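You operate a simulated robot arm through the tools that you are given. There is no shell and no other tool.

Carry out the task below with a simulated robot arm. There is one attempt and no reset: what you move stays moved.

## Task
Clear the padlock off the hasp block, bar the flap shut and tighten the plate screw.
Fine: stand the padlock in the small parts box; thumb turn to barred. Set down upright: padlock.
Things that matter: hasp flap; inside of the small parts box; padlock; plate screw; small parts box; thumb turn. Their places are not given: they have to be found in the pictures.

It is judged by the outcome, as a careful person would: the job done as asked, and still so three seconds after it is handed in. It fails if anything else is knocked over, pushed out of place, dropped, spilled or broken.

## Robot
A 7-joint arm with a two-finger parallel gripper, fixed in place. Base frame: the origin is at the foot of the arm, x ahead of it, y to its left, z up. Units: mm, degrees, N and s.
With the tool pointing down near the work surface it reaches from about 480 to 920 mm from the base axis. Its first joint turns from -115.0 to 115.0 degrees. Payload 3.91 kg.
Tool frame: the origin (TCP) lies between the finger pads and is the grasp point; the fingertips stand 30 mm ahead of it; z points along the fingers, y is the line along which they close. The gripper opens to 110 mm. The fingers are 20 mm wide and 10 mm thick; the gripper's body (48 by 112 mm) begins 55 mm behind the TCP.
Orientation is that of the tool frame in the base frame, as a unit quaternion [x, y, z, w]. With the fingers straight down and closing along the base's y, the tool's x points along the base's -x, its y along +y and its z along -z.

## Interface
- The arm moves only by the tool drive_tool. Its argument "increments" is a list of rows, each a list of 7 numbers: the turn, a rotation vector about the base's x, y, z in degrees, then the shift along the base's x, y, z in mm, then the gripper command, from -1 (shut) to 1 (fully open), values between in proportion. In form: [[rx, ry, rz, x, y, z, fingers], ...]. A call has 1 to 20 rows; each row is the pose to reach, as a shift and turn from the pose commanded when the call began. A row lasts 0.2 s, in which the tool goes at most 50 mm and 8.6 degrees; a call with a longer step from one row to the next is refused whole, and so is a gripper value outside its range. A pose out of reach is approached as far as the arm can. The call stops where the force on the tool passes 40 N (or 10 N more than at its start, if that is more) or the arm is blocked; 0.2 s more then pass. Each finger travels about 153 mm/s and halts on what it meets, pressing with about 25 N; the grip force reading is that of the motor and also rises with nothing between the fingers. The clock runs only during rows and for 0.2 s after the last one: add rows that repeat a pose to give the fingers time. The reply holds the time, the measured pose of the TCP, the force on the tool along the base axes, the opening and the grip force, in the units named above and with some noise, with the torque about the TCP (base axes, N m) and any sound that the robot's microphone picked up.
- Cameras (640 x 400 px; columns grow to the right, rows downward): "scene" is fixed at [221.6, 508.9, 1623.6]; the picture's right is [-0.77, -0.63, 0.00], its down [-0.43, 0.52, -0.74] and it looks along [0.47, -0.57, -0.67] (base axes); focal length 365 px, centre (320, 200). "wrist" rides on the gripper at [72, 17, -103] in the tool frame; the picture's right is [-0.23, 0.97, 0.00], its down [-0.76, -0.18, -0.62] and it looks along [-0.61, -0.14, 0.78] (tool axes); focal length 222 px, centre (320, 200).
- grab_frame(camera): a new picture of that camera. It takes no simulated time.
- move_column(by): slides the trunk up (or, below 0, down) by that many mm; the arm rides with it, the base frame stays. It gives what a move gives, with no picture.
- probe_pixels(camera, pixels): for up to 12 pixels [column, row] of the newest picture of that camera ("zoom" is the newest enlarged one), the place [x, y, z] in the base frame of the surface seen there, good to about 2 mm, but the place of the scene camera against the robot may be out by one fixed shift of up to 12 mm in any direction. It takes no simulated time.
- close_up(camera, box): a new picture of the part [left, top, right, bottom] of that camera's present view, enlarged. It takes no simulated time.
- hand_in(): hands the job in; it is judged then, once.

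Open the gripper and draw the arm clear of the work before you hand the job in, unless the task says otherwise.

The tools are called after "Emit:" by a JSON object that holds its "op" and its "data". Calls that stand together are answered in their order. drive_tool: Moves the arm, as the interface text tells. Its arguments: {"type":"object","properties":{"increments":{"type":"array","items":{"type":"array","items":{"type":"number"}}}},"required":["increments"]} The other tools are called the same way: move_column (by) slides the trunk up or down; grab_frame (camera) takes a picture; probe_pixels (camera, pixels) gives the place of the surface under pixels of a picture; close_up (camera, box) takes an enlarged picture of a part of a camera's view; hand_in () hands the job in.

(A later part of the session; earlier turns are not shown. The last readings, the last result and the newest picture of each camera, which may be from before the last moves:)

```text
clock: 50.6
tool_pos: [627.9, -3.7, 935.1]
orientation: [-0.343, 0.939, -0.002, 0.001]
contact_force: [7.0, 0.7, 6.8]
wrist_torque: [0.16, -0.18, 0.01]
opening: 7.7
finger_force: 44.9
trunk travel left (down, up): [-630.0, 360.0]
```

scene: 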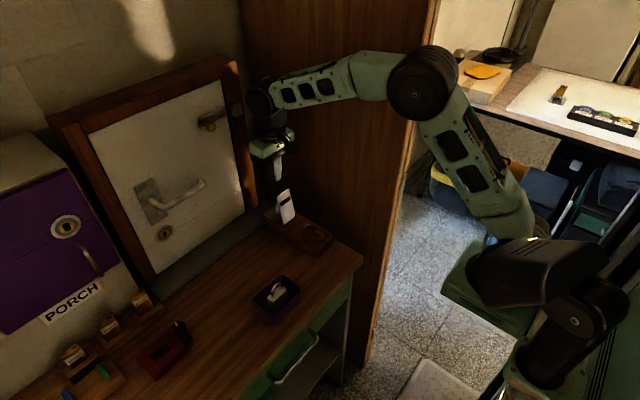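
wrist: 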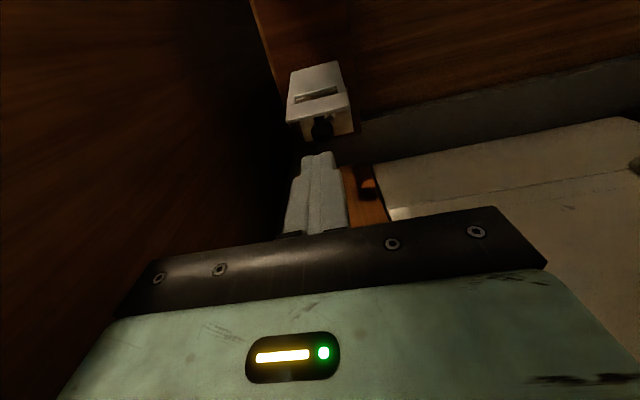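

Relaxed. I continue from 40° to 80°.

Emit:
{"op": "drive_tool", "data": {"increments": [[0, 0, 8, 0.58, -0.6, 0, -0.95], [0, 0, 16, 1.24, -1.12, 0, -0.95], [0, 0, 24, 1.97, -1.54, 0, -0.95], [0, 0, 32, 2.74, -1.85, 0, -0.95], [0, 0, 40, 3.55, -2.05, 0, -0.95], [0, 0, 40, 3.55, -2.05, 0, -0.95]]}}

Emit:
{"op": "close_up", "data": {"camera": "scene", "box": [295, 215, 345, 260]}}

Emit:
{"op": "grab_frame", "data": {"camera": "wrist"}}

```text
clock: 52.0
tool_pos: [630.2, -6.8, 934.4]
orientation: [-0.643, 0.766, -0.002, 0.0]
contact_force: [14.7, -10.5, 15.7]
wrist_torque: [-0.54, -0.31, -0.24]
opening: 7.8
finger_force: 44.9
trunk travel left (down, up): [-630.0, 360.0]
```

```text
8.89 times, centred on (320, 238) of scene
```

zoom: 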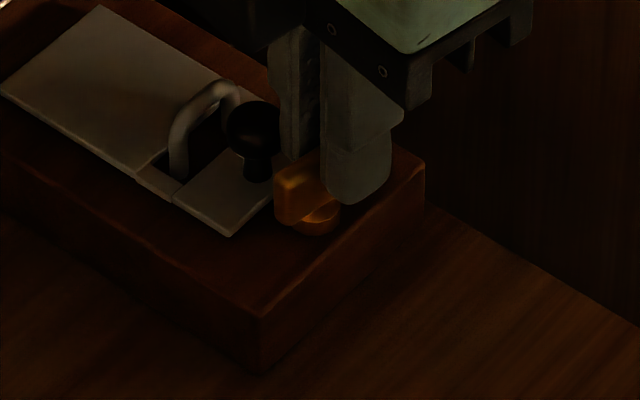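

```text
taken
```

wrist: 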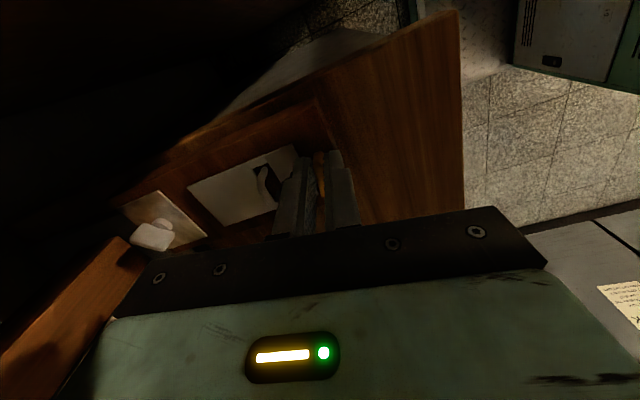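

At 80° with low torque. I relax the grip and continue to 90°, reading torque to detect the end stop.

Emit:
{"op": "drive_tool", "data": {"increments": [[0, 0, 0, 0, 0, 0, -0.78], [0, 0, 0, 0, 0, 0, -0.95], [0, 0, 0, 0, 0, 0, -0.95], [0, 0, 6, 0.62, -0.08, 0, -0.95], [0, 0, 10, 1.04, -0.09, 0, -0.95], [0, 0, 10, 1.04, -0.09, 0, -0.95]]}}

Emit:
{"op": "close_up", "data": {"camera": "scene", "box": [295, 215, 345, 260]}}

```text
clock: 53.4
tool_pos: [632.0, -9.6, 934.2]
orientation: [-0.705, 0.709, -0.002, -0.001]
contact_force: [-2.1, -11.0, 6.8]
wrist_torque: [0.89, -0.04, -0.07]
opening: 7.8
finger_force: 45.1
trunk travel left (down, up): [-630.0, 360.0]
stopped in row 6: the force on the tool passed its limit at 40 N (the readings are from after the stop); the commanded pose is now the measured one
```

```text
8.89 times, centred on (320, 238) of scene
```

zoom: 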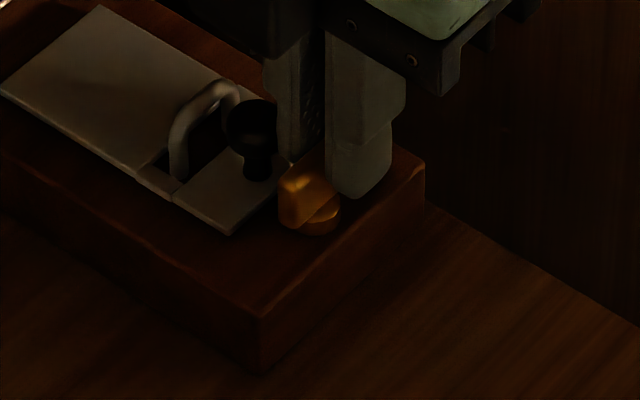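

The tool reads 89.7°; the 40 N event is probably the finger next to the flap knob or the turn's end stop. I open just ~3 mm and lift straight up to inspect.

Emit:
{"op": "drive_tool", "data": {"increments": [[0, 0, 0, -0.5, 0, 0, -0.8], [0, 0, 0, -0.5, 0, 0, -0.8], [0, 0, 0, -0.5, 0, 8, -0.8], [0, 0, 0, -0.5, 0, 20, -0.8], [0, 0, 0, -0.5, 0, 50, -0.8], [0, 0, 0, -0.5, 0, 80, -0.8]]}}

Emit:
{"op": "close_up", "data": {"camera": "scene", "box": [295, 215, 345, 260]}}

Emit:
{"op": "grab_frame", "data": {"camera": "wrist"}}

```text
clock: 54.2
tool_pos: [629.4, -9.0, 934.2]
orientation: [-0.706, 0.708, 0.002, -0.006]
contact_force: [6.2, -0.3, -24.5]
wrist_torque: [0.09, -0.17, -0.15]
opening: 13.9
finger_force: 2.7
trunk travel left (down, up): [-630.0, 360.0]
stopped in row 4: the force on the tool passed its limit at 54 N (the readings are from after the stop); the commanded pose is now the measured one
```

```text
8.89 times, centred on (320, 238) of scene
```

zoom: 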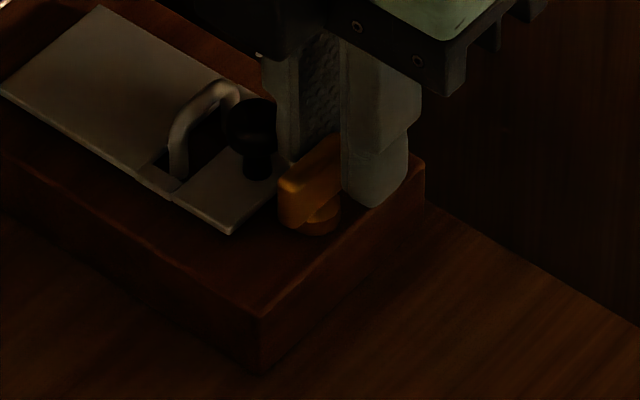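

```text
taken
```

wrist: 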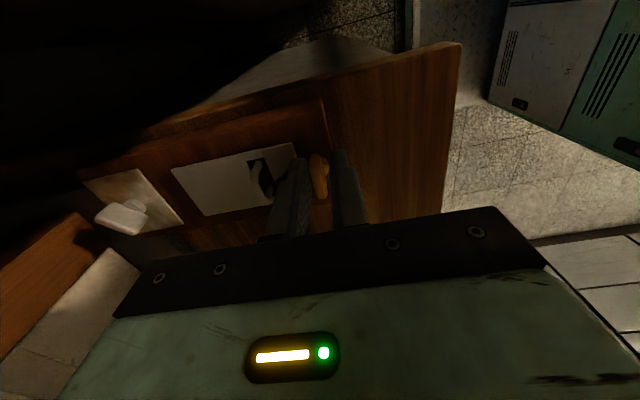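

Lifting was blocked (54 N) and the tool did not rise, so something is catching. I look closely before moving again.

Emit:
{"op": "close_up", "data": {"camera": "wrist", "box": [240, 130, 370, 240]}}

Emit:
{"op": "close_up", "data": {"camera": "scene", "box": [300, 205, 344, 250]}}

Emit:
{"op": "drive_tool", "data": {"increments": [[0, 0, 0, 0, 0, 0, -0.8]]}}

```text
3.64 times, centred on (305, 185) of wrist
```

zoom: 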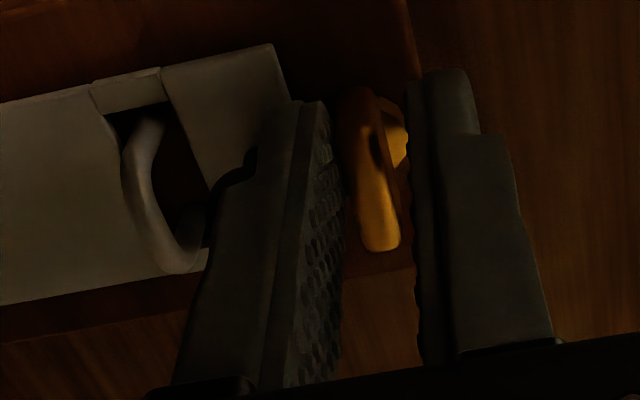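

```text
8.89 times, centred on (322, 228) of scene
```

zoom: 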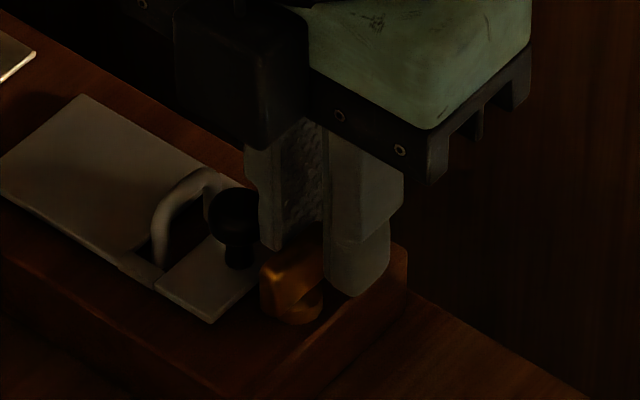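

```text
clock: 54.6
tool_pos: [629.5, -8.5, 934.4]
orientation: [-0.706, 0.708, 0.002, -0.006]
contact_force: [6.9, -0.1, -33.1]
wrist_torque: [-0.31, -0.05, -0.19]
opening: 14.4
finger_force: 3.7
trunk travel left (down, up): [-630.0, 360.0]
```

There seems to be wedging: the bar sits at a slight angle between the fingers, still pinched at 14 mm. I open to ~20 mm while shifting −3 mm in x (away from the knob), without lifting yet.

Emit:
{"op": "drive_tool", "data": {"increments": [[0, 0, 0, -1.5, 0, 0, -0.72], [0, 0, 0, -3.5, 0, 0, -0.64], [0, 0, 0, -3.5, 0, 0, -0.64]]}}

Emit:
{"op": "close_up", "data": {"camera": "wrist", "box": [240, 130, 370, 240]}}

```text
clock: 55.4
tool_pos: [625.7, -8.7, 935.5]
orientation: [-0.706, 0.708, 0.002, -0.005]
contact_force: [3.3, -7.1, -32.4]
wrist_torque: [-0.48, 0.15, -0.13]
opening: 21.0
finger_force: 1.7
trunk travel left (down, up): [-630.0, 360.0]
```

```text
3.64 times, centred on (305, 185) of wrist
```

zoom: 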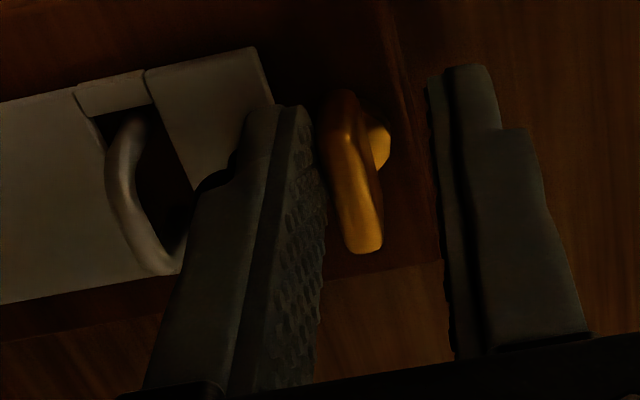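

Torque analysis puts the contact on the +x finger near y≈0: it is wedged between the bar and the flap knob. I slide the tool gently in −y, away from the knob's widest point, before lifting.

Emit:
{"op": "drive_tool", "data": {"increments": [[0, 0, 0, 0, -1.5, 0, -0.64], [0, 0, 0, 0, -3, 0, -0.64], [0, 0, 0, 0, -4.5, 0, -0.64], [0, 0, 0, 0, -6, 0, -0.64], [0, 0, 0, 0, -6, 0, -0.64]]}}

Emit:
{"op": "close_up", "data": {"camera": "wrist", "box": [240, 130, 370, 240]}}

```text
clock: 56.2
tool_pos: [624.1, -9.8, 935.9]
orientation: [0.708, -0.706, -0.003, 0.004]
contact_force: [5.1, 6.8, -18.7]
wrist_torque: [-0.11, -0.05, -0.1]
opening: 22.5
finger_force: 2.6
trunk travel left (down, up): [-630.0, 360.0]
stopped in row 4: the force on the tool passed its limit at 44 N (the readings are from after the stop); the commanded pose is now the measured one
```

```text
3.64 times, centred on (305, 185) of wrist
```

zoom: 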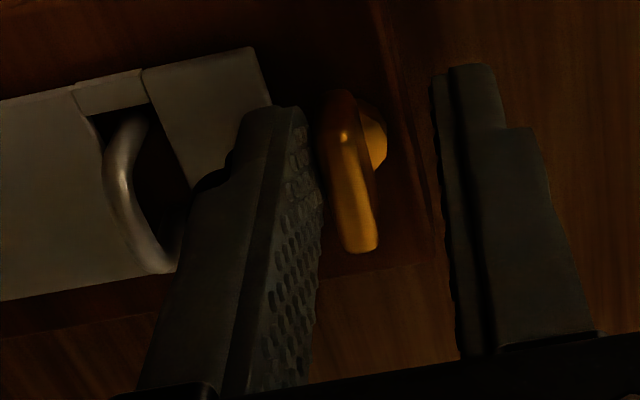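

Still held in y and z, while the +x finger is pushed slightly outward. I close the fingers on the bar again to pull that finger off the knob and see whether the load relaxes.

Emit:
{"op": "drive_tool", "data": {"increments": [[0, 0, 0, 2, 0, 0, -0.75], [0, 0, 0, 4.5, 0, 0, -0.85], [0, 0, 0, 6.5, 0, 0, -0.9], [0, 0, 0, 6.5, 0, 0, -0.9]]}}

Emit:
{"op": "close_up", "data": {"camera": "wrist", "box": [240, 130, 370, 240]}}

Emit:
{"op": "close_up", "data": {"camera": "scene", "box": [300, 205, 344, 250]}}

```text
clock: 57.2
tool_pos: [631.6, -9.3, 936.7]
orientation: [0.708, -0.706, -0.003, 0.004]
contact_force: [8.8, 10.7, -19.8]
wrist_torque: [0.05, -0.44, -0.28]
opening: 7.9
finger_force: 45.1
trunk travel left (down, up): [-630.0, 360.0]
```

```text
3.64 times, centred on (305, 185) of wrist
```

zoom: 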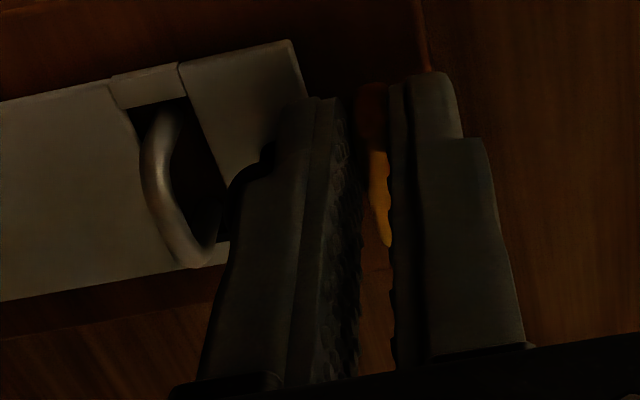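

```text
8.89 times, centred on (322, 228) of scene
```

zoom: 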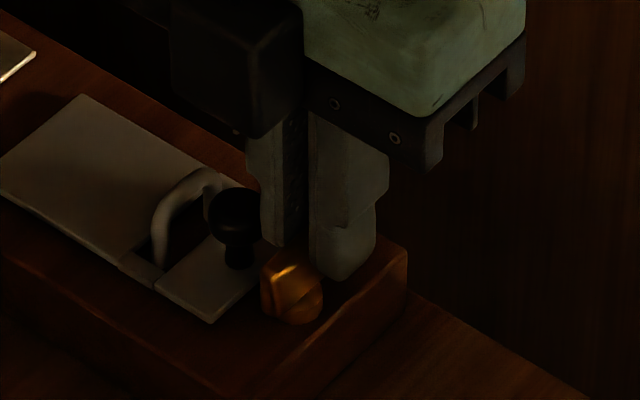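

Gripping again pulls the finger inward (7.9 mm) but vertical load remains. Rather than force it, I rotate the bar back clockwise to ~50° while gripped, where the finger is clear of the knob, easing 1.5 mm down to relieve the load.

Emit:
{"op": "drive_tool", "data": {"increments": [[0, 0, 0, 0.3, 0.5, -1.5, -0.9], [0, 0, -8, -1.2, 0, -1.5, -0.9], [0, 0, -16, -2.4, 0.2, -1.5, -0.9], [0, 0, -24, -3.55, 0.5, -1.5, -0.9], [0, 0, -32, -4.65, 1, -1.5, -0.9], [0, 0, -40, -5.67, 1.6, -1.5, -0.9], [0, 0, -40, -5.67, 1.6, -1.5, -0.9]]}}

Emit:
{"op": "close_up", "data": {"camera": "wrist", "box": [240, 130, 370, 240]}}

Emit:
{"op": "close_up", "data": {"camera": "scene", "box": [300, 205, 344, 250]}}

```text
clock: 58.9
tool_pos: [626.3, -7.6, 937.2]
orientation: [-0.423, 0.906, 0.004, -0.002]
contact_force: [4.2, 13.9, 21.9]
wrist_torque: [-0.44, 0.32, 0.06]
opening: 7.4
finger_force: 45.3
trunk travel left (down, up): [-630.0, 360.0]
```

```text
3.64 times, centred on (305, 185) of wrist
```

zoom: 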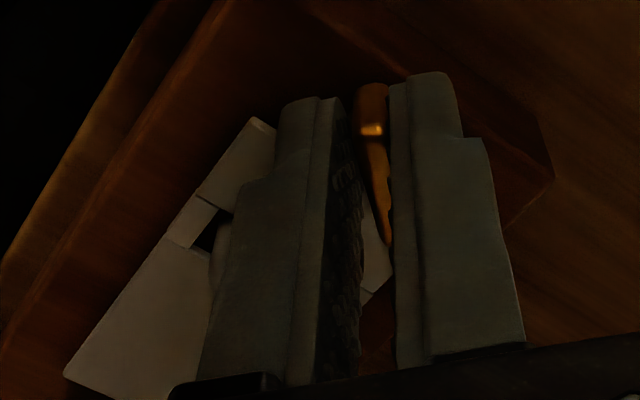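

```text
8.89 times, centred on (322, 228) of scene
```

zoom: 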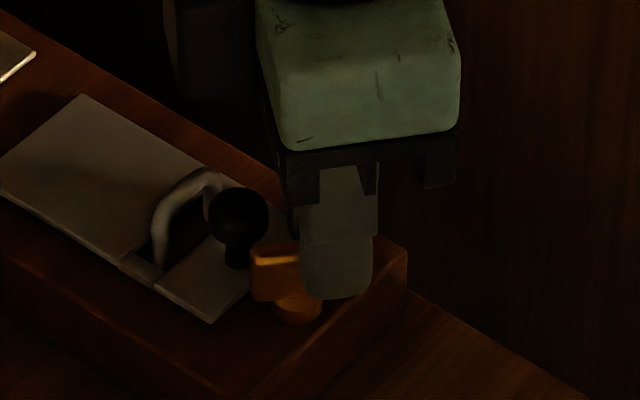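

The bar followed back to ~50°. Now I open to ~16 mm here, where there is room, and see the load go.

Emit:
{"op": "drive_tool", "data": {"increments": [[0, 0, 0, 0, 0, 0, -0.75], [0, 0, 0, 0, 0, 0, -0.7], [0, 0, 0, 0, 0, 0, -0.7]]}}

```text
clock: 59.6
tool_pos: [625.1, -10.3, 935.1]
orientation: [-0.424, 0.906, 0.003, -0.004]
contact_force: [-0.7, 0.0, -0.5]
wrist_torque: [0.0, -0.01, 0.03]
opening: 16.6
finger_force: 0.0
trunk travel left (down, up): [-630.0, 360.0]
```

Completely free now (zero forces). I lift 45 mm and look.

Emit:
{"op": "drive_tool", "data": {"increments": [[0, 0, 0, 0, 0, 8, -0.7], [0, 0, 0, 0, 0, 25, -0.7], [0, 0, 0, 0, 0, 50, -0.7], [0, 0, 0, 0, 0, 50, -0.7]]}}

Emit:
{"op": "close_up", "data": {"camera": "scene", "box": [298, 210, 342, 255]}}

Emit:
{"op": "close_up", "data": {"camera": "wrist", "box": [240, 90, 380, 230]}}

```text
clock: 60.6
tool_pos: [624.6, -7.3, 987.8]
orientation: [-0.423, 0.906, 0.003, -0.002]
contact_force: [-0.4, -1.1, 1.3]
wrist_torque: [0.01, 0.01, 0.0]
opening: 16.3
finger_force: 0.2
trunk travel left (down, up): [-630.0, 360.0]
```

```text
8.89 times, centred on (320, 232) of scene
```

zoom: 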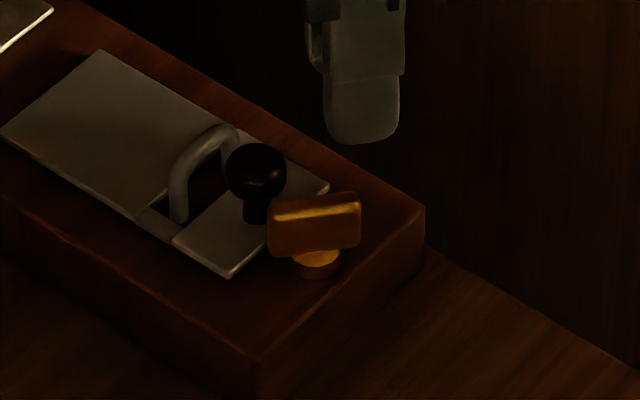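

```text
2.86 times, centred on (310, 160) of wrist
```

zoom: 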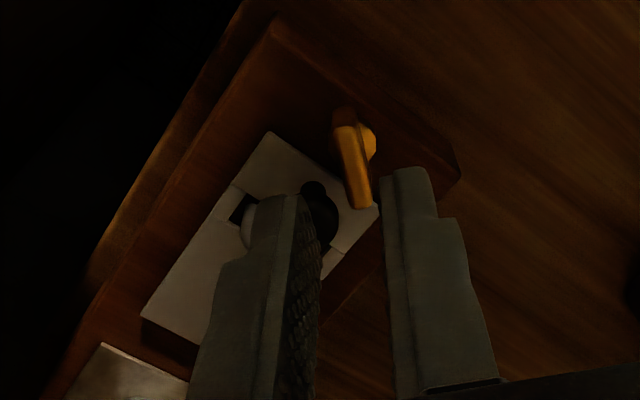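

The bar rests at ~50° and the flap is still shut. I'll finish the turn by pushing the bar's −y end toward +x with closed fingertips from the −x side, away from the knob; first I rotate the tool back to 0° and go to (600, −14.5) above.

Emit:
{"op": "drive_tool", "data": {"increments": [[0, 0, -8, -4, -1, 0, -0.8], [0, 0, -16, -8, -2, 0, -1], [0, 0, -24, -12, -3, 0, -1], [0, 0, -32, -16, -4, 0, -1], [0, 0, -40, -20, -5, 0, -1], [0, 0, -48, -24.6, -6.5, 0, -1], [0, 0, -50, -24.6, -6.5, 0, -1], [0, 0, -50, -24.6, -6.5, 0, -1]]}}

Emit:
{"op": "drive_tool", "data": {"increments": [[0, 0, 0, 0, 0, 0, -1]]}}

Emit:
{"op": "close_up", "data": {"camera": "wrist", "box": [250, 90, 390, 230]}}

```text
clock: 62.5
tool_pos: [601.5, -15.9, 986.8]
orientation: [0.0, 1.0, 0.005, -0.002]
contact_force: [0.3, -0.3, -1.1]
wrist_torque: [0.06, -0.01, -0.03]
opening: 0.0
finger_force: 24.9
trunk travel left (down, up): [-630.0, 360.0]
```

```text
clock: 62.9
tool_pos: [601.8, -14.9, 985.1]
orientation: [-0.001, 1.0, 0.004, -0.002]
contact_force: [0.2, 0.8, -0.4]
wrist_torque: [0.03, 0.0, 0.0]
opening: 0.1
finger_force: 24.7
trunk travel left (down, up): [-630.0, 360.0]
```

```text
2.86 times, centred on (320, 160) of wrist
```

zoom: 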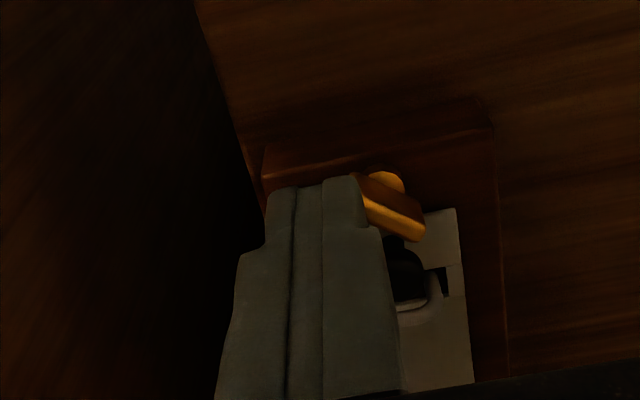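

I correct the slight tilt and descend to z≈934 beside the bar's near end (8 mm clear).

Emit:
{"op": "drive_tool", "data": {"increments": [[-0.45, -0.2, 0, -2, 0, -20, -1], [-0.45, -0.2, 0, -2, 0, -40, -1], [-0.45, -0.2, 0, -2, 0, -51, -1], [-0.45, -0.2, 0, -2, 0, -51, -1]]}}

Emit:
{"op": "close_up", "data": {"camera": "wrist", "box": [250, 90, 390, 230]}}

Emit:
{"op": "close_up", "data": {"camera": "scene", "box": [298, 210, 342, 255]}}

```text
clock: 63.9
tool_pos: [600.5, -15.7, 933.3]
orientation: [-0.001, 1.0, 0.0, 0.001]
contact_force: [-0.8, -0.7, 0.7]
wrist_torque: [0.01, -0.01, -0.01]
opening: 0.0
finger_force: 25.8
trunk travel left (down, up): [-630.0, 360.0]
```

```text
2.86 times, centred on (320, 160) of wrist
```

zoom: 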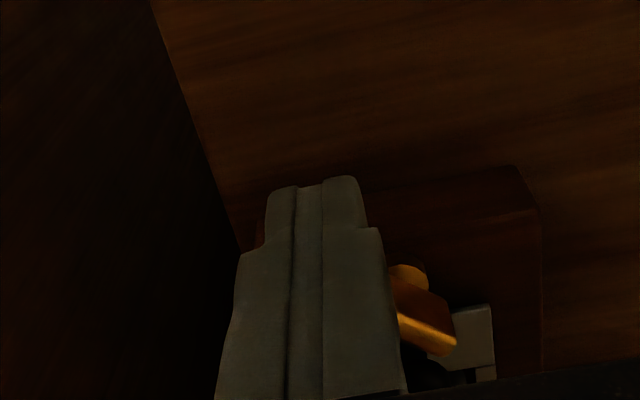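

```text
8.89 times, centred on (320, 232) of scene
```

zoom: 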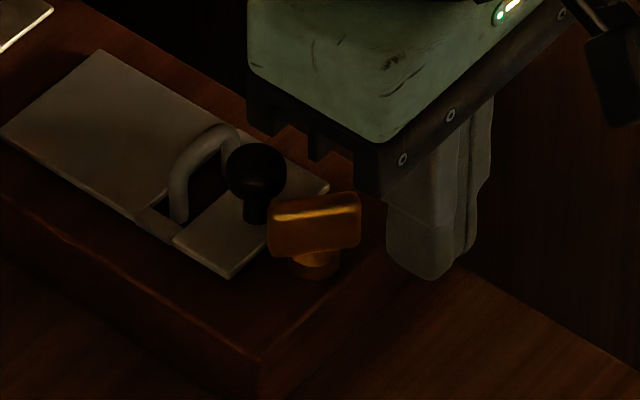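

Fingers are level with the bar. I push in +x in small steps up to x≈614 and read the force.

Emit:
{"op": "drive_tool", "data": {"increments": [[0, 0, 0, 4, 0, 0, -1], [0, 0, 0, 8, 0, 0, -1], [0, 0, 0, 10, 0, 0, -1], [0, 0, 0, 12, 0, 0, -1], [0, 0, 0, 13.5, 0, 0, -1], [0, 0, 0, 13.5, 0, 0, -1]]}}

Emit:
{"op": "close_up", "data": {"camera": "scene", "box": [298, 210, 342, 255]}}

```text
clock: 65.2
tool_pos: [612.1, -16.2, 934.0]
orientation: [-0.001, 1.0, 0.001, 0.0]
contact_force: [-5.6, -3.1, -1.7]
wrist_torque: [-0.06, 0.14, 0.03]
opening: 0.0
finger_force: 24.6
trunk travel left (down, up): [-630.0, 360.0]
```

```text
8.89 times, centred on (320, 232) of scene
```

zoom: 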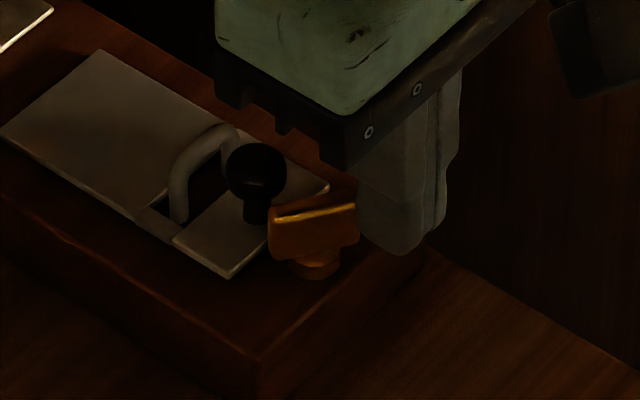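

Contact made (−5.6 N) and the bar has begun to turn. I push further in +x.

Emit:
{"op": "drive_tool", "data": {"increments": [[0, 0, 0, 1.5, 0, 0, -1], [0, 0, 0, 3, 0, 0, -1], [0, 0, 0, 4, 0, 0, -1], [0, 0, 0, 4, 0, 0, -1]]}}

Emit:
{"op": "close_up", "data": {"camera": "scene", "box": [298, 210, 342, 255]}}

```text
clock: 66.2
tool_pos: [618.2, -16.8, 933.3]
orientation: [0.0, 1.0, 0.0, 0.002]
contact_force: [-5.3, -19.1, 5.1]
wrist_torque: [-0.48, -0.13, -0.15]
opening: 0.0
finger_force: 25.5
trunk travel left (down, up): [-630.0, 360.0]
```

```text
8.89 times, centred on (320, 232) of scene
```

zoom: 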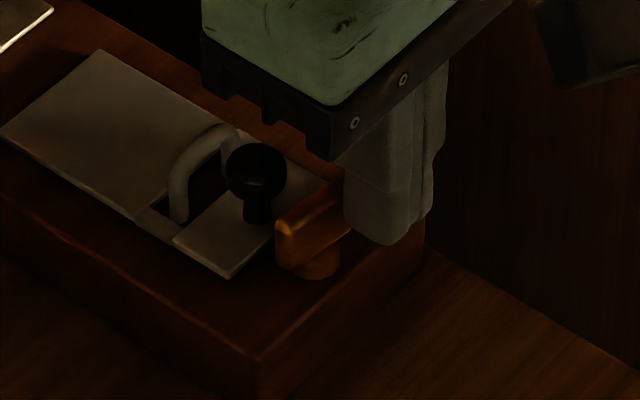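

The bar is now at roughly 84° by the picture, with a −19 N sideways load. I back the fingers off in −x/−y and lift to inspect the bar's actual angle.

Emit:
{"op": "drive_tool", "data": {"increments": [[0, 0, 0, -2, -1, 0, -1], [0, 0, 0, -6, -1, 0, -1], [0, 0, 0, -14, -1, 0, -1], [0, 0, 0, -18, -1, 30, -1], [0, 0, 0, -18, -1, 70, -1], [0, 0, 0, -48, -1, 90, -1]]}}

Emit:
{"op": "close_up", "data": {"camera": "scene", "box": [298, 210, 342, 255]}}

Emit:
{"op": "grab_frame", "data": {"camera": "wrist"}}

```text
clock: 67.7
tool_pos: [568.1, -15.8, 1026.9]
orientation: [-0.001, 1.0, 0.0, 0.0]
contact_force: [0.5, 0.5, 0.2]
wrist_torque: [-0.06, 0.01, -0.03]
opening: 0.0
finger_force: 24.6
trunk travel left (down, up): [-630.0, 360.0]
```

```text
8.89 times, centred on (320, 232) of scene
```

zoom: 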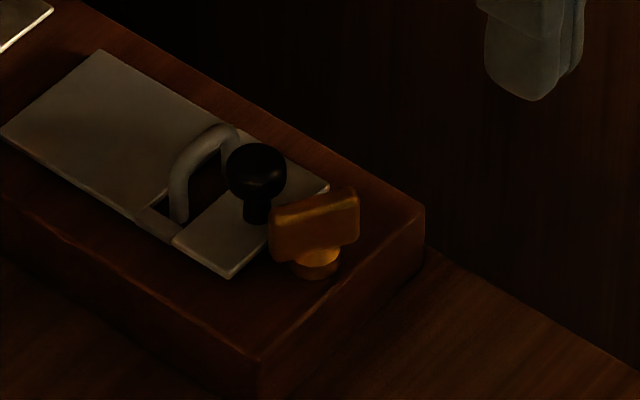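

```text
taken
```

wrist: 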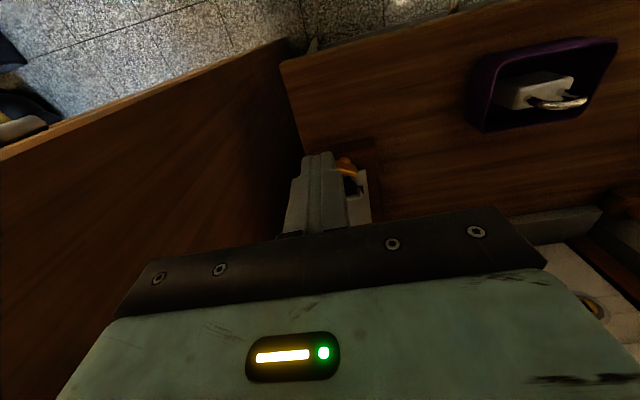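

After backing off, the bar no longer looks like 84°; it seems to have sprung back. I open the fingers for a clear wrist view and zoom on the bar to measure its angle.

Emit:
{"op": "drive_tool", "data": {"increments": [[0, 0, 0, 0, 15, 0, 0], [0, 0, 0, 0, 15, 0, 0.6], [0, 0, 0, 0, 15, 0, 0.6]]}}

Emit:
{"op": "close_up", "data": {"camera": "wrist", "box": [300, 140, 370, 210]}}

Emit:
{"op": "close_up", "data": {"camera": "scene", "box": [304, 220, 332, 250]}}

Emit:
{"op": "probe_pixels", "data": {"camera": "zoom", "pixels": [[230, 140], [400, 100], [400, 130], [230, 170], [315, 130], [310, 150], [240, 250], [395, 210], [320, 260], [350, 280], [310, 300], [280, 260]]}}

```text
clock: 68.5
tool_pos: [567.2, -0.3, 1026.4]
orientation: [-0.001, 1.0, 0.0, 0.0]
contact_force: [-0.5, 0.1, 0.1]
wrist_torque: [0.02, 0.01, 0.0]
opening: 88.0
finger_force: 0.1
trunk travel left (down, up): [-630.0, 360.0]
```

```text
5.71 times, centred on (335, 175) of wrist
```

zoom: 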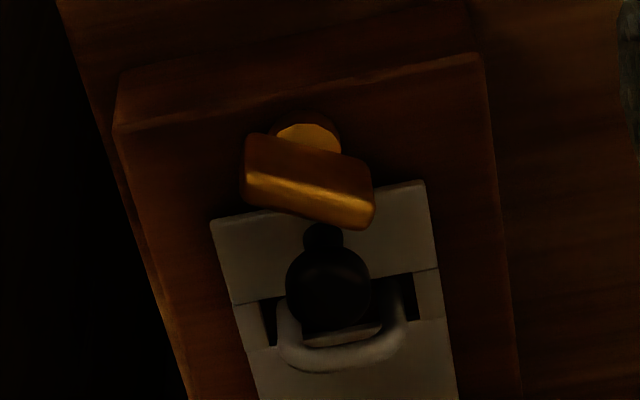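

```text
13.33 times, centred on (318, 235) of scene
```

zoom: 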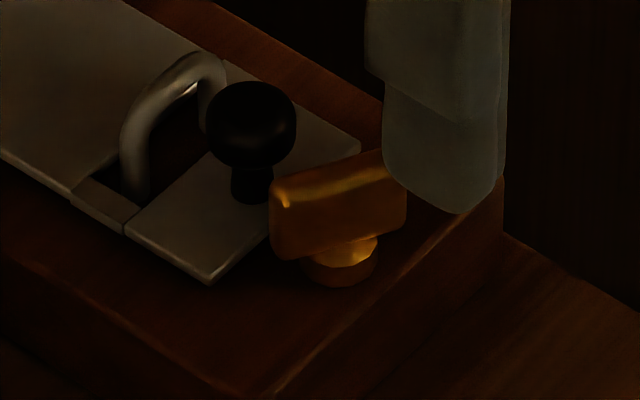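

```text
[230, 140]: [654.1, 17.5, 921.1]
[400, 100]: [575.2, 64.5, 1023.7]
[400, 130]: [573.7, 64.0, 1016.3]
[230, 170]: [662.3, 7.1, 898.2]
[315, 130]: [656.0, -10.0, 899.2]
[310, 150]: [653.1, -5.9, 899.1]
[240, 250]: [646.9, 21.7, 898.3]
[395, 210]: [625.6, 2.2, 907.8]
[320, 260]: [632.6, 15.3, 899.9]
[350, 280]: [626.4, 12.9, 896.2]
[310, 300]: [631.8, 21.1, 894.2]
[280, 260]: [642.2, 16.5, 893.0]
```

The bar sits at about 65°, so it appears to relax back when released. I'll grip it again, this time only by its −y end (12 mm from the axis) so the finger stays clear of the knob and hub, turning the tool +65° on the way.

Emit:
{"op": "drive_tool", "data": {"increments": [[0, 0, 8, 8, -1.5, 0, 0.2], [0, 0, 16, 16, -3, 0, -0.2], [0, 0, 24, 24, -4.5, 0, -0.6], [0, 0, 32, 32, -6, -5, -0.6], [0, 0, 40, 40, -7.5, -10, -0.6], [0, 0, 48, 48, -9, -15, -0.6], [0, 0, 56, 55, -10.5, -20, -0.6], [0, 0, 64, 58.8, -11.3, -26, -0.6], [0, 0, 65, 58.8, -11.3, -46, -0.6], [0, 0, 65, 58.8, -11.3, -46, -0.6]]}}

Emit:
{"op": "drive_tool", "data": {"increments": [[0, 0, 0, 0, 0, 0, -0.6]]}}

Emit:
{"op": "close_up", "data": {"camera": "wrist", "box": [240, 90, 380, 230]}}

Emit:
{"op": "close_up", "data": {"camera": "scene", "box": [298, 210, 342, 255]}}

```text
clock: 70.7
tool_pos: [627.6, -13.2, 979.0]
orientation: [-0.539, 0.842, 0.001, 0.001]
contact_force: [0.9, 1.2, -0.5]
wrist_torque: [0.0, 0.04, -0.02]
opening: 22.3
finger_force: 0.1
trunk travel left (down, up): [-630.0, 360.0]
```

```text
clock: 71.0
tool_pos: [626.0, -13.4, 978.7]
orientation: [-0.539, 0.843, 0.001, 0.0]
contact_force: [0.6, -0.3, -0.2]
wrist_torque: [-0.01, 0.0, 0.0]
opening: 21.7
finger_force: 0.0
trunk travel left (down, up): [-630.0, 360.0]
```

```text
2.86 times, centred on (310, 160) of wrist
```

zoom: 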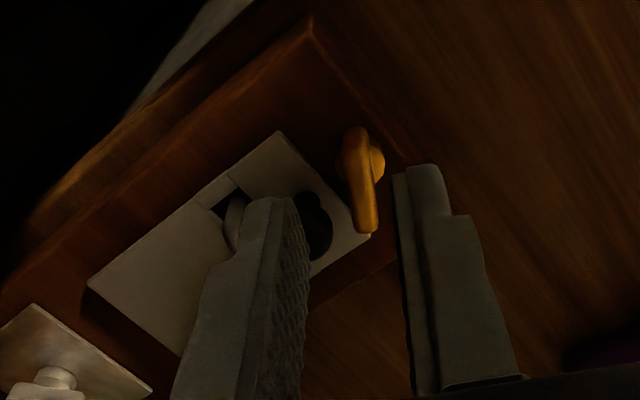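

```text
8.89 times, centred on (320, 232) of scene
```

zoom: 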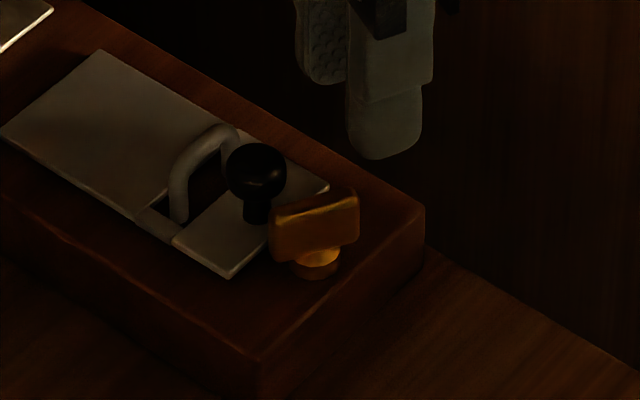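

The bar is aligned with the fingers' direction. I zoom further to gauge the lateral offset between the bar and the gripper axis, which projects to column ≈320 of the wrist picture.

Emit:
{"op": "close_up", "data": {"camera": "wrist", "box": [300, 120, 350, 180]}}

Emit:
{"op": "probe_pixels", "data": {"camera": "zoom", "pixels": [[330, 130], [300, 130], [350, 130], [320, 200], [345, 200], [370, 200], [340, 300], [365, 300], [390, 300], [400, 180], [350, 100], [350, 330]]}}

```text
6.67 times, centred on (325, 150) of wrist
```

zoom: 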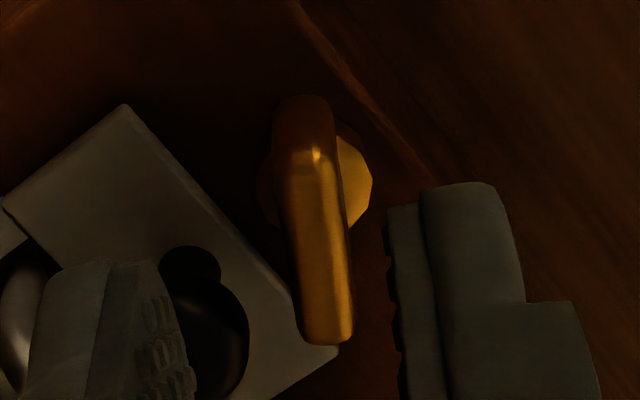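

```text
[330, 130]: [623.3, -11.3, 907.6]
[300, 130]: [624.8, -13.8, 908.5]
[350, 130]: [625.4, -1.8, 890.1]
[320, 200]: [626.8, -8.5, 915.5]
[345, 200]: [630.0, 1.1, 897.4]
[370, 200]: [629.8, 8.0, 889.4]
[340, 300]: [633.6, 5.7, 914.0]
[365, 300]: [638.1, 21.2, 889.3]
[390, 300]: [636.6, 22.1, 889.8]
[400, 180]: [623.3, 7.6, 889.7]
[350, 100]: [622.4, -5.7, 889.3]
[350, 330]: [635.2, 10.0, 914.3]
```

Bar centre ≈ (630.5, −0.5) at ~67°. I adjust by (−0.9, +2.0) and +2°, descend to z≈935 and close on the bar's −y end.

Emit:
{"op": "drive_tool", "data": {"increments": [[0, 0, 2, -0.9, 2, -10, -0.6], [0, 0, 2, -0.9, 2, -25, -0.6], [0, 0, 2, -0.9, 2, -36, -0.6], [0, 0, 2, -0.9, 2, -43, -0.6], [0, 0, 2, -0.9, 2, -43, -0.6]]}}

Emit:
{"op": "close_up", "data": {"camera": "wrist", "box": [240, 120, 380, 240]}}

```text
clock: 72.2
tool_pos: [625.9, -12.2, 936.7]
orientation: [-0.552, 0.834, 0.0, 0.0]
contact_force: [-0.9, 0.9, 0.4]
wrist_torque: [-0.03, 0.02, -0.01]
opening: 21.8
finger_force: 0.0
trunk travel left (down, up): [-630.0, 360.0]
```

```text
3.33 times, centred on (310, 180) of wrist
```

zoom: 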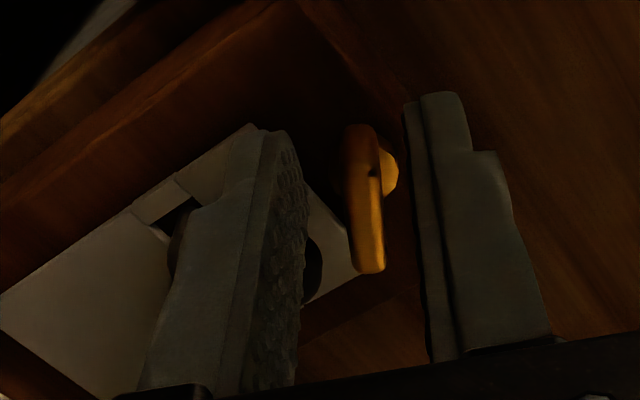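

The bar is between the fingers. I close on it and read the forces before turning.

Emit:
{"op": "drive_tool", "data": {"increments": [[0, 0, 0, 0, 0, -1, -0.75], [0, 0, 0, 0, 0, -1, -0.88], [0, 0, 0, 0, 0, -1, -0.92], [0, 0, 0, 0, 0, -1, -0.92]]}}

Emit:
{"op": "drive_tool", "data": {"increments": [[0, 0, 4, 0.8, -0.3, 0, -0.92], [0, 0, 8, 1.66, -0.55, 0, -0.92], [0, 0, 13, 2.73, -0.76, 0, -0.92], [0, 0, 13, 2.73, -0.76, 0, -0.92]]}}

```text
clock: 73.2
tool_pos: [626.6, -11.7, 934.8]
orientation: [-0.553, 0.833, 0.001, 0.002]
contact_force: [9.0, -2.6, 0.0]
wrist_torque: [0.08, -0.28, -0.1]
opening: 8.0
finger_force: 44.7
trunk travel left (down, up): [-630.0, 360.0]
```

```text
clock: 74.2
tool_pos: [629.4, -12.6, 935.5]
orientation: [-0.643, 0.766, 0.001, 0.001]
contact_force: [13.3, -11.5, 5.8]
wrist_torque: [0.42, -0.45, -0.19]
opening: 7.7
finger_force: 44.5
trunk travel left (down, up): [-630.0, 360.0]
```

The torque about the bar's axis is nearly zero at 80°, so no strong spring. I release here (opening mostly to the −x side) and check whether the bar stays.

Emit:
{"op": "drive_tool", "data": {"increments": [[0, 0, 0, 0, 0, 0, -0.82], [0, 0, 0, -1, 0, 0, -0.76], [0, 0, 0, -2, 0, 0, -0.7], [0, 0, 0, -2, 0, 0, -0.7]]}}

Emit:
{"op": "close_up", "data": {"camera": "wrist", "box": [240, 120, 380, 240]}}

Emit:
{"op": "close_up", "data": {"camera": "scene", "box": [298, 210, 342, 255]}}

```text
clock: 75.2
tool_pos: [626.2, -11.3, 935.6]
orientation: [-0.643, 0.765, 0.002, 0.0]
contact_force: [-0.7, -0.1, 0.9]
wrist_torque: [0.02, 0.02, 0.0]
opening: 16.6
finger_force: 0.0
trunk travel left (down, up): [-630.0, 360.0]
```

```text
3.33 times, centred on (310, 180) of wrist
```

zoom: 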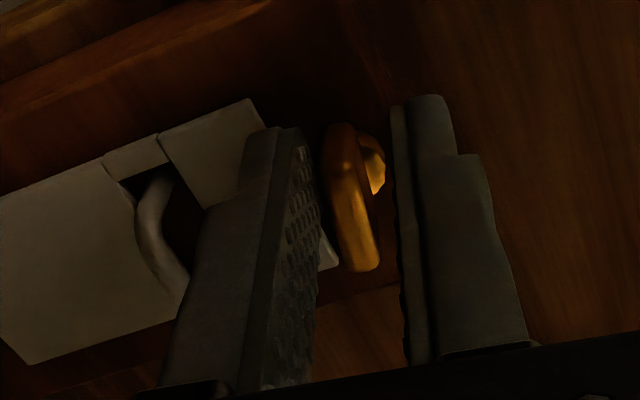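

```text
8.89 times, centred on (320, 232) of scene
```

zoom: 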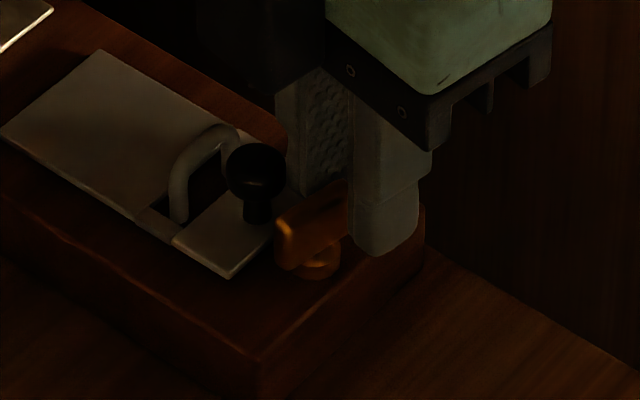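

The bar stays at ~80° when released. I grip again and turn on past 90°, looking for the end stop via torque.

Emit:
{"op": "drive_tool", "data": {"increments": [[0, 0, 0, 1, 0, 0, -0.8], [0, 0, 0, 2.2, 0, 0, -0.9], [0, 0, 0, 2.2, 0, 0, -0.92], [0, 0, 5, 3.2, -0.1, 0, -0.92], [0, 0, 10, 4.3, 0, 0, -0.92], [0, 0, 10, 4.3, 0, 0, -0.92]]}}

```text
clock: 76.7
tool_pos: [633.4, -11.1, 934.7]
orientation: [0.708, -0.706, -0.001, -0.001]
contact_force: [11.7, -4.0, 4.3]
wrist_torque: [0.91, -0.28, -0.28]
opening: 7.6
finger_force: 44.8
trunk travel left (down, up): [-630.0, 360.0]
```

At 90° with ~−0.17 N·m about the axis. I try 6° more to find whether this is the stop.

Emit:
{"op": "drive_tool", "data": {"increments": [[0, 0, 3, 0.6, 0.05, 0, -0.92], [0, 0, 6, 1.25, 0.1, 0, -0.92], [0, 0, 6, 1.25, 0.1, 0, -0.92]]}}

Emit:
{"op": "close_up", "data": {"camera": "wrist", "box": [240, 120, 380, 240]}}

Emit:
{"op": "close_up", "data": {"camera": "scene", "box": [298, 210, 342, 255]}}

```text
clock: 77.5
tool_pos: [634.3, -13.8, 936.6]
orientation: [0.745, -0.668, 0.0, -0.001]
contact_force: [6.7, -7.8, 13.1]
wrist_torque: [0.52, -0.13, -0.71]
opening: 8.8
finger_force: 44.9
trunk travel left (down, up): [-630.0, 360.0]
```

```text
3.33 times, centred on (310, 180) of wrist
```

zoom: 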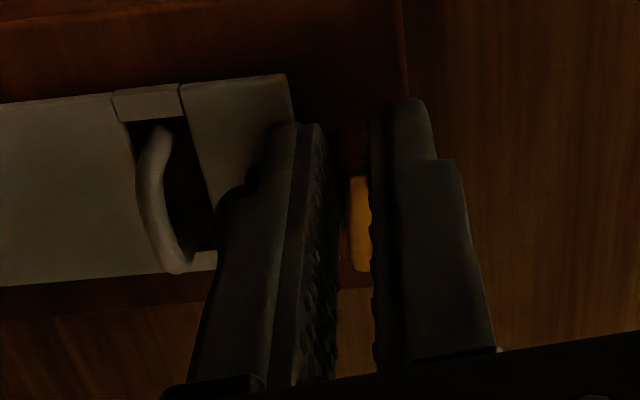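

```text
8.89 times, centred on (320, 232) of scene
```

zoom: 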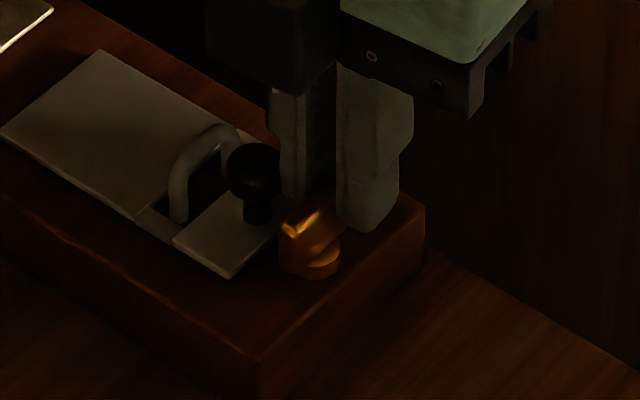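

At 96° the torque rises to −0.7 N·m and the fingers are forced apart: the stop is at 90°, so the turn is at its barred end. I rotate the tool back 5.5°, then open while shifting −x so only the outer finger retreats.

Emit:
{"op": "drive_tool", "data": {"increments": [[0, 0, -3, -0.6, 0, 0, -0.92], [0, 0, -5.5, -1.1, 0, 0, -0.92], [0, 0, -5.5, -1.6, 0, 0, -0.83], [0, 0, -5.5, -2.9, 0, 0, -0.78], [0, 0, -5.5, -4.3, 0, 0, -0.73], [0, 0, -5.5, -5.6, 0, 0, -0.68], [0, 0, -5.5, -5.6, 0, 0, -0.68]]}}

Emit:
{"op": "close_up", "data": {"camera": "wrist", "box": [240, 120, 380, 240]}}

Emit:
{"op": "close_up", "data": {"camera": "scene", "box": [298, 210, 342, 255]}}

```text
clock: 79.0
tool_pos: [626.1, -12.4, 934.7]
orientation: [0.71, -0.704, -0.001, 0.001]
contact_force: [4.5, -10.7, -5.7]
wrist_torque: [-0.33, -0.16, -0.24]
opening: 18.8
finger_force: 1.5
trunk travel left (down, up): [-630.0, 360.0]
```

```text
3.33 times, centred on (310, 180) of wrist
```

zoom: 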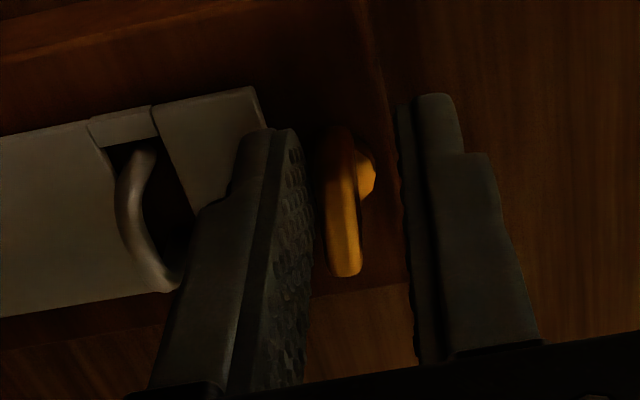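

```text
8.89 times, centred on (320, 232) of scene
```

zoom: 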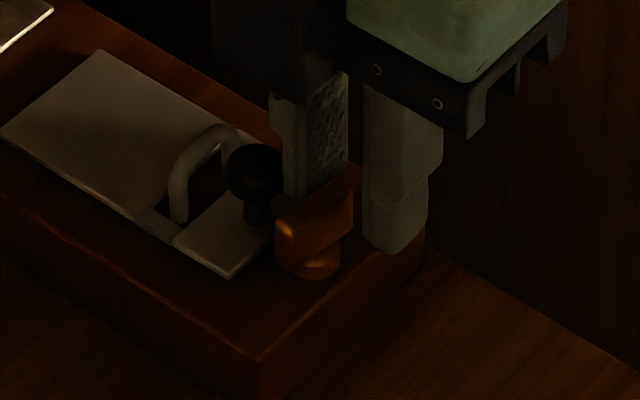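

The +x finger is again lightly wedged between bar and knob. I repeat the clean exit: regrip, turn back to ~70°, release, and lift; afterwards I'll finish with a push from the free −x side, higher up and nearer the bar's end.

Emit:
{"op": "drive_tool", "data": {"increments": [[0, 0, 0, 2.5, 0, 0, -0.78], [0, 0, 0, 4.8, 0, 0, -0.88], [0, 0, 0, 4.8, 0, 0, -0.92], [0, 0, -8, 3.1, 0, 0, -0.92], [0, 0, -16, 1.5, 0.3, 0, -0.92], [0, 0, -24, 0, 0.8, 0, -0.92], [0, 0, -24, 0, 0.8, 0, -0.92]]}}

Emit:
{"op": "drive_tool", "data": {"increments": [[0, 0, 0, -0.8, 0, 0, -0.82], [0, 0, 0, -1.5, 0, 0, -0.74], [0, 0, 0, -1.5, 0, 0, -0.7], [0, 0, 0, -1.5, 0, 0, -0.7]]}}

```text
clock: 80.7
tool_pos: [627.0, -9.8, 934.2]
orientation: [-0.548, 0.836, 0.001, 0.0]
contact_force: [4.6, -12.6, 3.2]
wrist_torque: [-0.18, -0.21, -0.08]
opening: 7.9
finger_force: 45.1
trunk travel left (down, up): [-630.0, 360.0]
```

```text
clock: 81.7
tool_pos: [624.5, -11.6, 935.0]
orientation: [-0.549, 0.836, 0.002, 0.0]
contact_force: [-0.2, 0.1, 0.2]
wrist_torque: [0.05, 0.0, -0.01]
opening: 16.4
finger_force: 0.1
trunk travel left (down, up): [-630.0, 360.0]
```

Free (zero forces). I lift 50 mm and check the bar's angle.

Emit:
{"op": "drive_tool", "data": {"increments": [[0, 0, 0, 0, 0, 8, -0.7], [0, 0, 0, 0, 0, 25, -0.7], [0, 0, 0, 0, 0, 50, -0.7], [0, 0, 0, 0, 0, 50, -0.7]]}}

Emit:
{"op": "close_up", "data": {"camera": "scene", "box": [298, 210, 342, 255]}}

Emit:
{"op": "close_up", "data": {"camera": "wrist", "box": [290, 110, 360, 180]}}

```text
clock: 82.7
tool_pos: [626.2, -10.5, 986.0]
orientation: [-0.549, 0.836, 0.001, 0.001]
contact_force: [0.1, 0.2, 0.2]
wrist_torque: [0.01, 0.0, -0.03]
opening: 16.5
finger_force: 0.1
trunk travel left (down, up): [-630.0, 360.0]
```

```text
8.89 times, centred on (320, 232) of scene
```

zoom: 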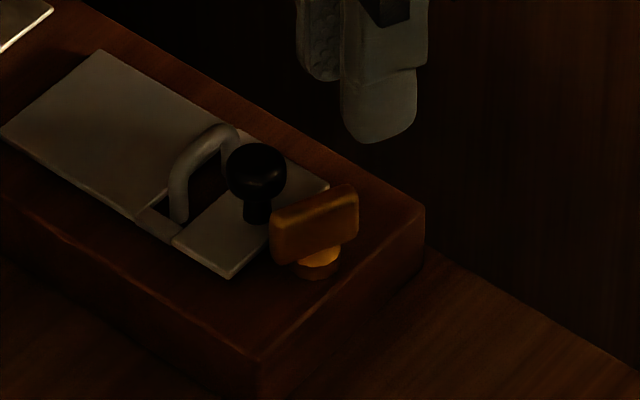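

```text
5.71 times, centred on (325, 145) of wrist
```

zoom: 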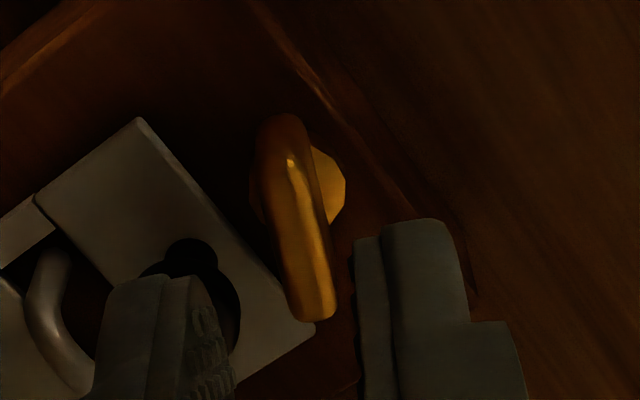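

Bar now at ~68°. I rotate the tool back to 0°, close the fingers, and go to (600, −18) for a cleaner push on the bar's end, higher up (TCP z≈938).

Emit:
{"op": "drive_tool", "data": {"increments": [[0, 0, -8, -4, -1, 0, -0.8], [0, 0, -16, -8, -2, 0, -1], [0, 0, -24, -12, -3, 0, -1], [0, 0, -32, -16, -4, 0, -1], [0, 0, -40, -20, -5, 0, -1], [0, 0, -48, -23, -6, 0, -1], [0, 0, -56, -26, -7, 0, -1], [0, 0, -64, -26, -7, 0, -1], [0, 0, -66.6, -26, -7, 0, -1], [0, 0, -66.6, -26, -7, 0, -1]]}}

Emit:
{"op": "drive_tool", "data": {"increments": [[0, 0, 0, 0, 0, 0, -1]]}}

```text
clock: 84.8
tool_pos: [598.6, -18.7, 984.6]
orientation: [0.001, 1.0, 0.001, 0.002]
contact_force: [-0.1, 0.2, -0.3]
wrist_torque: [-0.01, -0.02, 0.0]
opening: 0.3
finger_force: 25.3
trunk travel left (down, up): [-630.0, 360.0]
```

```text
clock: 85.2
tool_pos: [598.0, -19.9, 984.1]
orientation: [0.001, 1.0, 0.0, 0.002]
contact_force: [-0.2, 0.1, -0.5]
wrist_torque: [-0.01, 0.03, 0.01]
opening: 0.2
finger_force: 25.9
trunk travel left (down, up): [-630.0, 360.0]
```

At (598, −19, 984). I descend to z≈938 and push +x to x≈612 first.

Emit:
{"op": "drive_tool", "data": {"increments": [[0, 0, 0, 0, 1.3, -20, -1], [0, 0, 0, 0, 1.3, -40, -1], [0, 0, 0, 0, 1.3, -46, -1], [0, 0, 0, 6, 1.3, -46, -1], [0, 0, 0, 12, 1.3, -46, -1], [0, 0, 0, 15, 1.3, -46, -1], [0, 0, 0, 15, 1.3, -46, -1]]}}

Emit:
{"op": "drive_tool", "data": {"increments": [[0, 0, 0, 1, 0, 0, -1], [0, 0, 0, 2, 0, 0, -1], [0, 0, 0, 2, 0, 0, -1]]}}

Emit:
{"op": "close_up", "data": {"camera": "scene", "box": [298, 210, 342, 255]}}

```text
clock: 86.8
tool_pos: [614.3, -17.5, 937.8]
orientation: [-0.001, 1.0, 0.0, 0.0]
contact_force: [-4.9, -3.7, 1.1]
wrist_torque: [-0.09, 0.13, 0.0]
opening: 0.0
finger_force: 24.7
trunk travel left (down, up): [-630.0, 360.0]
```

```text
clock: 87.7
tool_pos: [616.6, -16.4, 938.7]
orientation: [0.001, 1.0, 0.002, 0.001]
contact_force: [-3.0, -1.5, -0.6]
wrist_torque: [-0.09, 0.08, 0.0]
opening: 0.1
finger_force: 25.2
trunk travel left (down, up): [-630.0, 360.0]
```

```text
8.89 times, centred on (320, 232) of scene
```

zoom: 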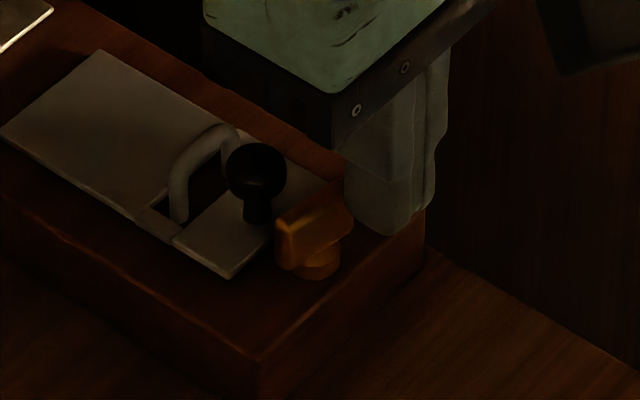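

Light push force (−3 N) and the bar is turning (~80°). I continue 1 mm at a time until the stop.

Emit:
{"op": "drive_tool", "data": {"increments": [[0, 0, 0, 1, 0, 0, -1], [0, 0, 0, 1, 0, 0, -1]]}}

Emit:
{"op": "drive_tool", "data": {"increments": [[0, 0, 0, 1, 0, 0, -1], [0, 0, 0, 1, 0, 0, -1]]}}

Emit:
{"op": "close_up", "data": {"camera": "scene", "box": [298, 210, 342, 255]}}

```text
clock: 88.2
tool_pos: [617.8, -17.9, 938.9]
orientation: [0.0, 1.0, 0.001, 0.001]
contact_force: [-2.3, -2.2, 1.1]
wrist_torque: [-0.08, 0.09, -0.05]
opening: 0.1
finger_force: 24.5
trunk travel left (down, up): [-630.0, 360.0]
```

```text
clock: 88.8
tool_pos: [618.1, -17.2, 938.8]
orientation: [0.001, 1.0, 0.001, 0.001]
contact_force: [-2.3, -1.6, -1.0]
wrist_torque: [-0.05, 0.04, -0.01]
opening: 0.0
finger_force: 25.1
trunk travel left (down, up): [-630.0, 360.0]
```

```text
8.89 times, centred on (320, 232) of scene
```

zoom: 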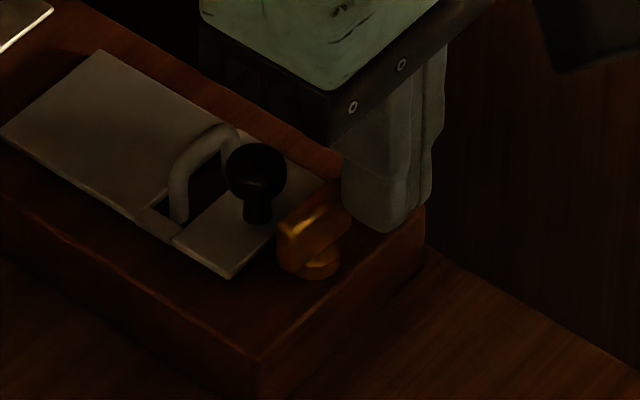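

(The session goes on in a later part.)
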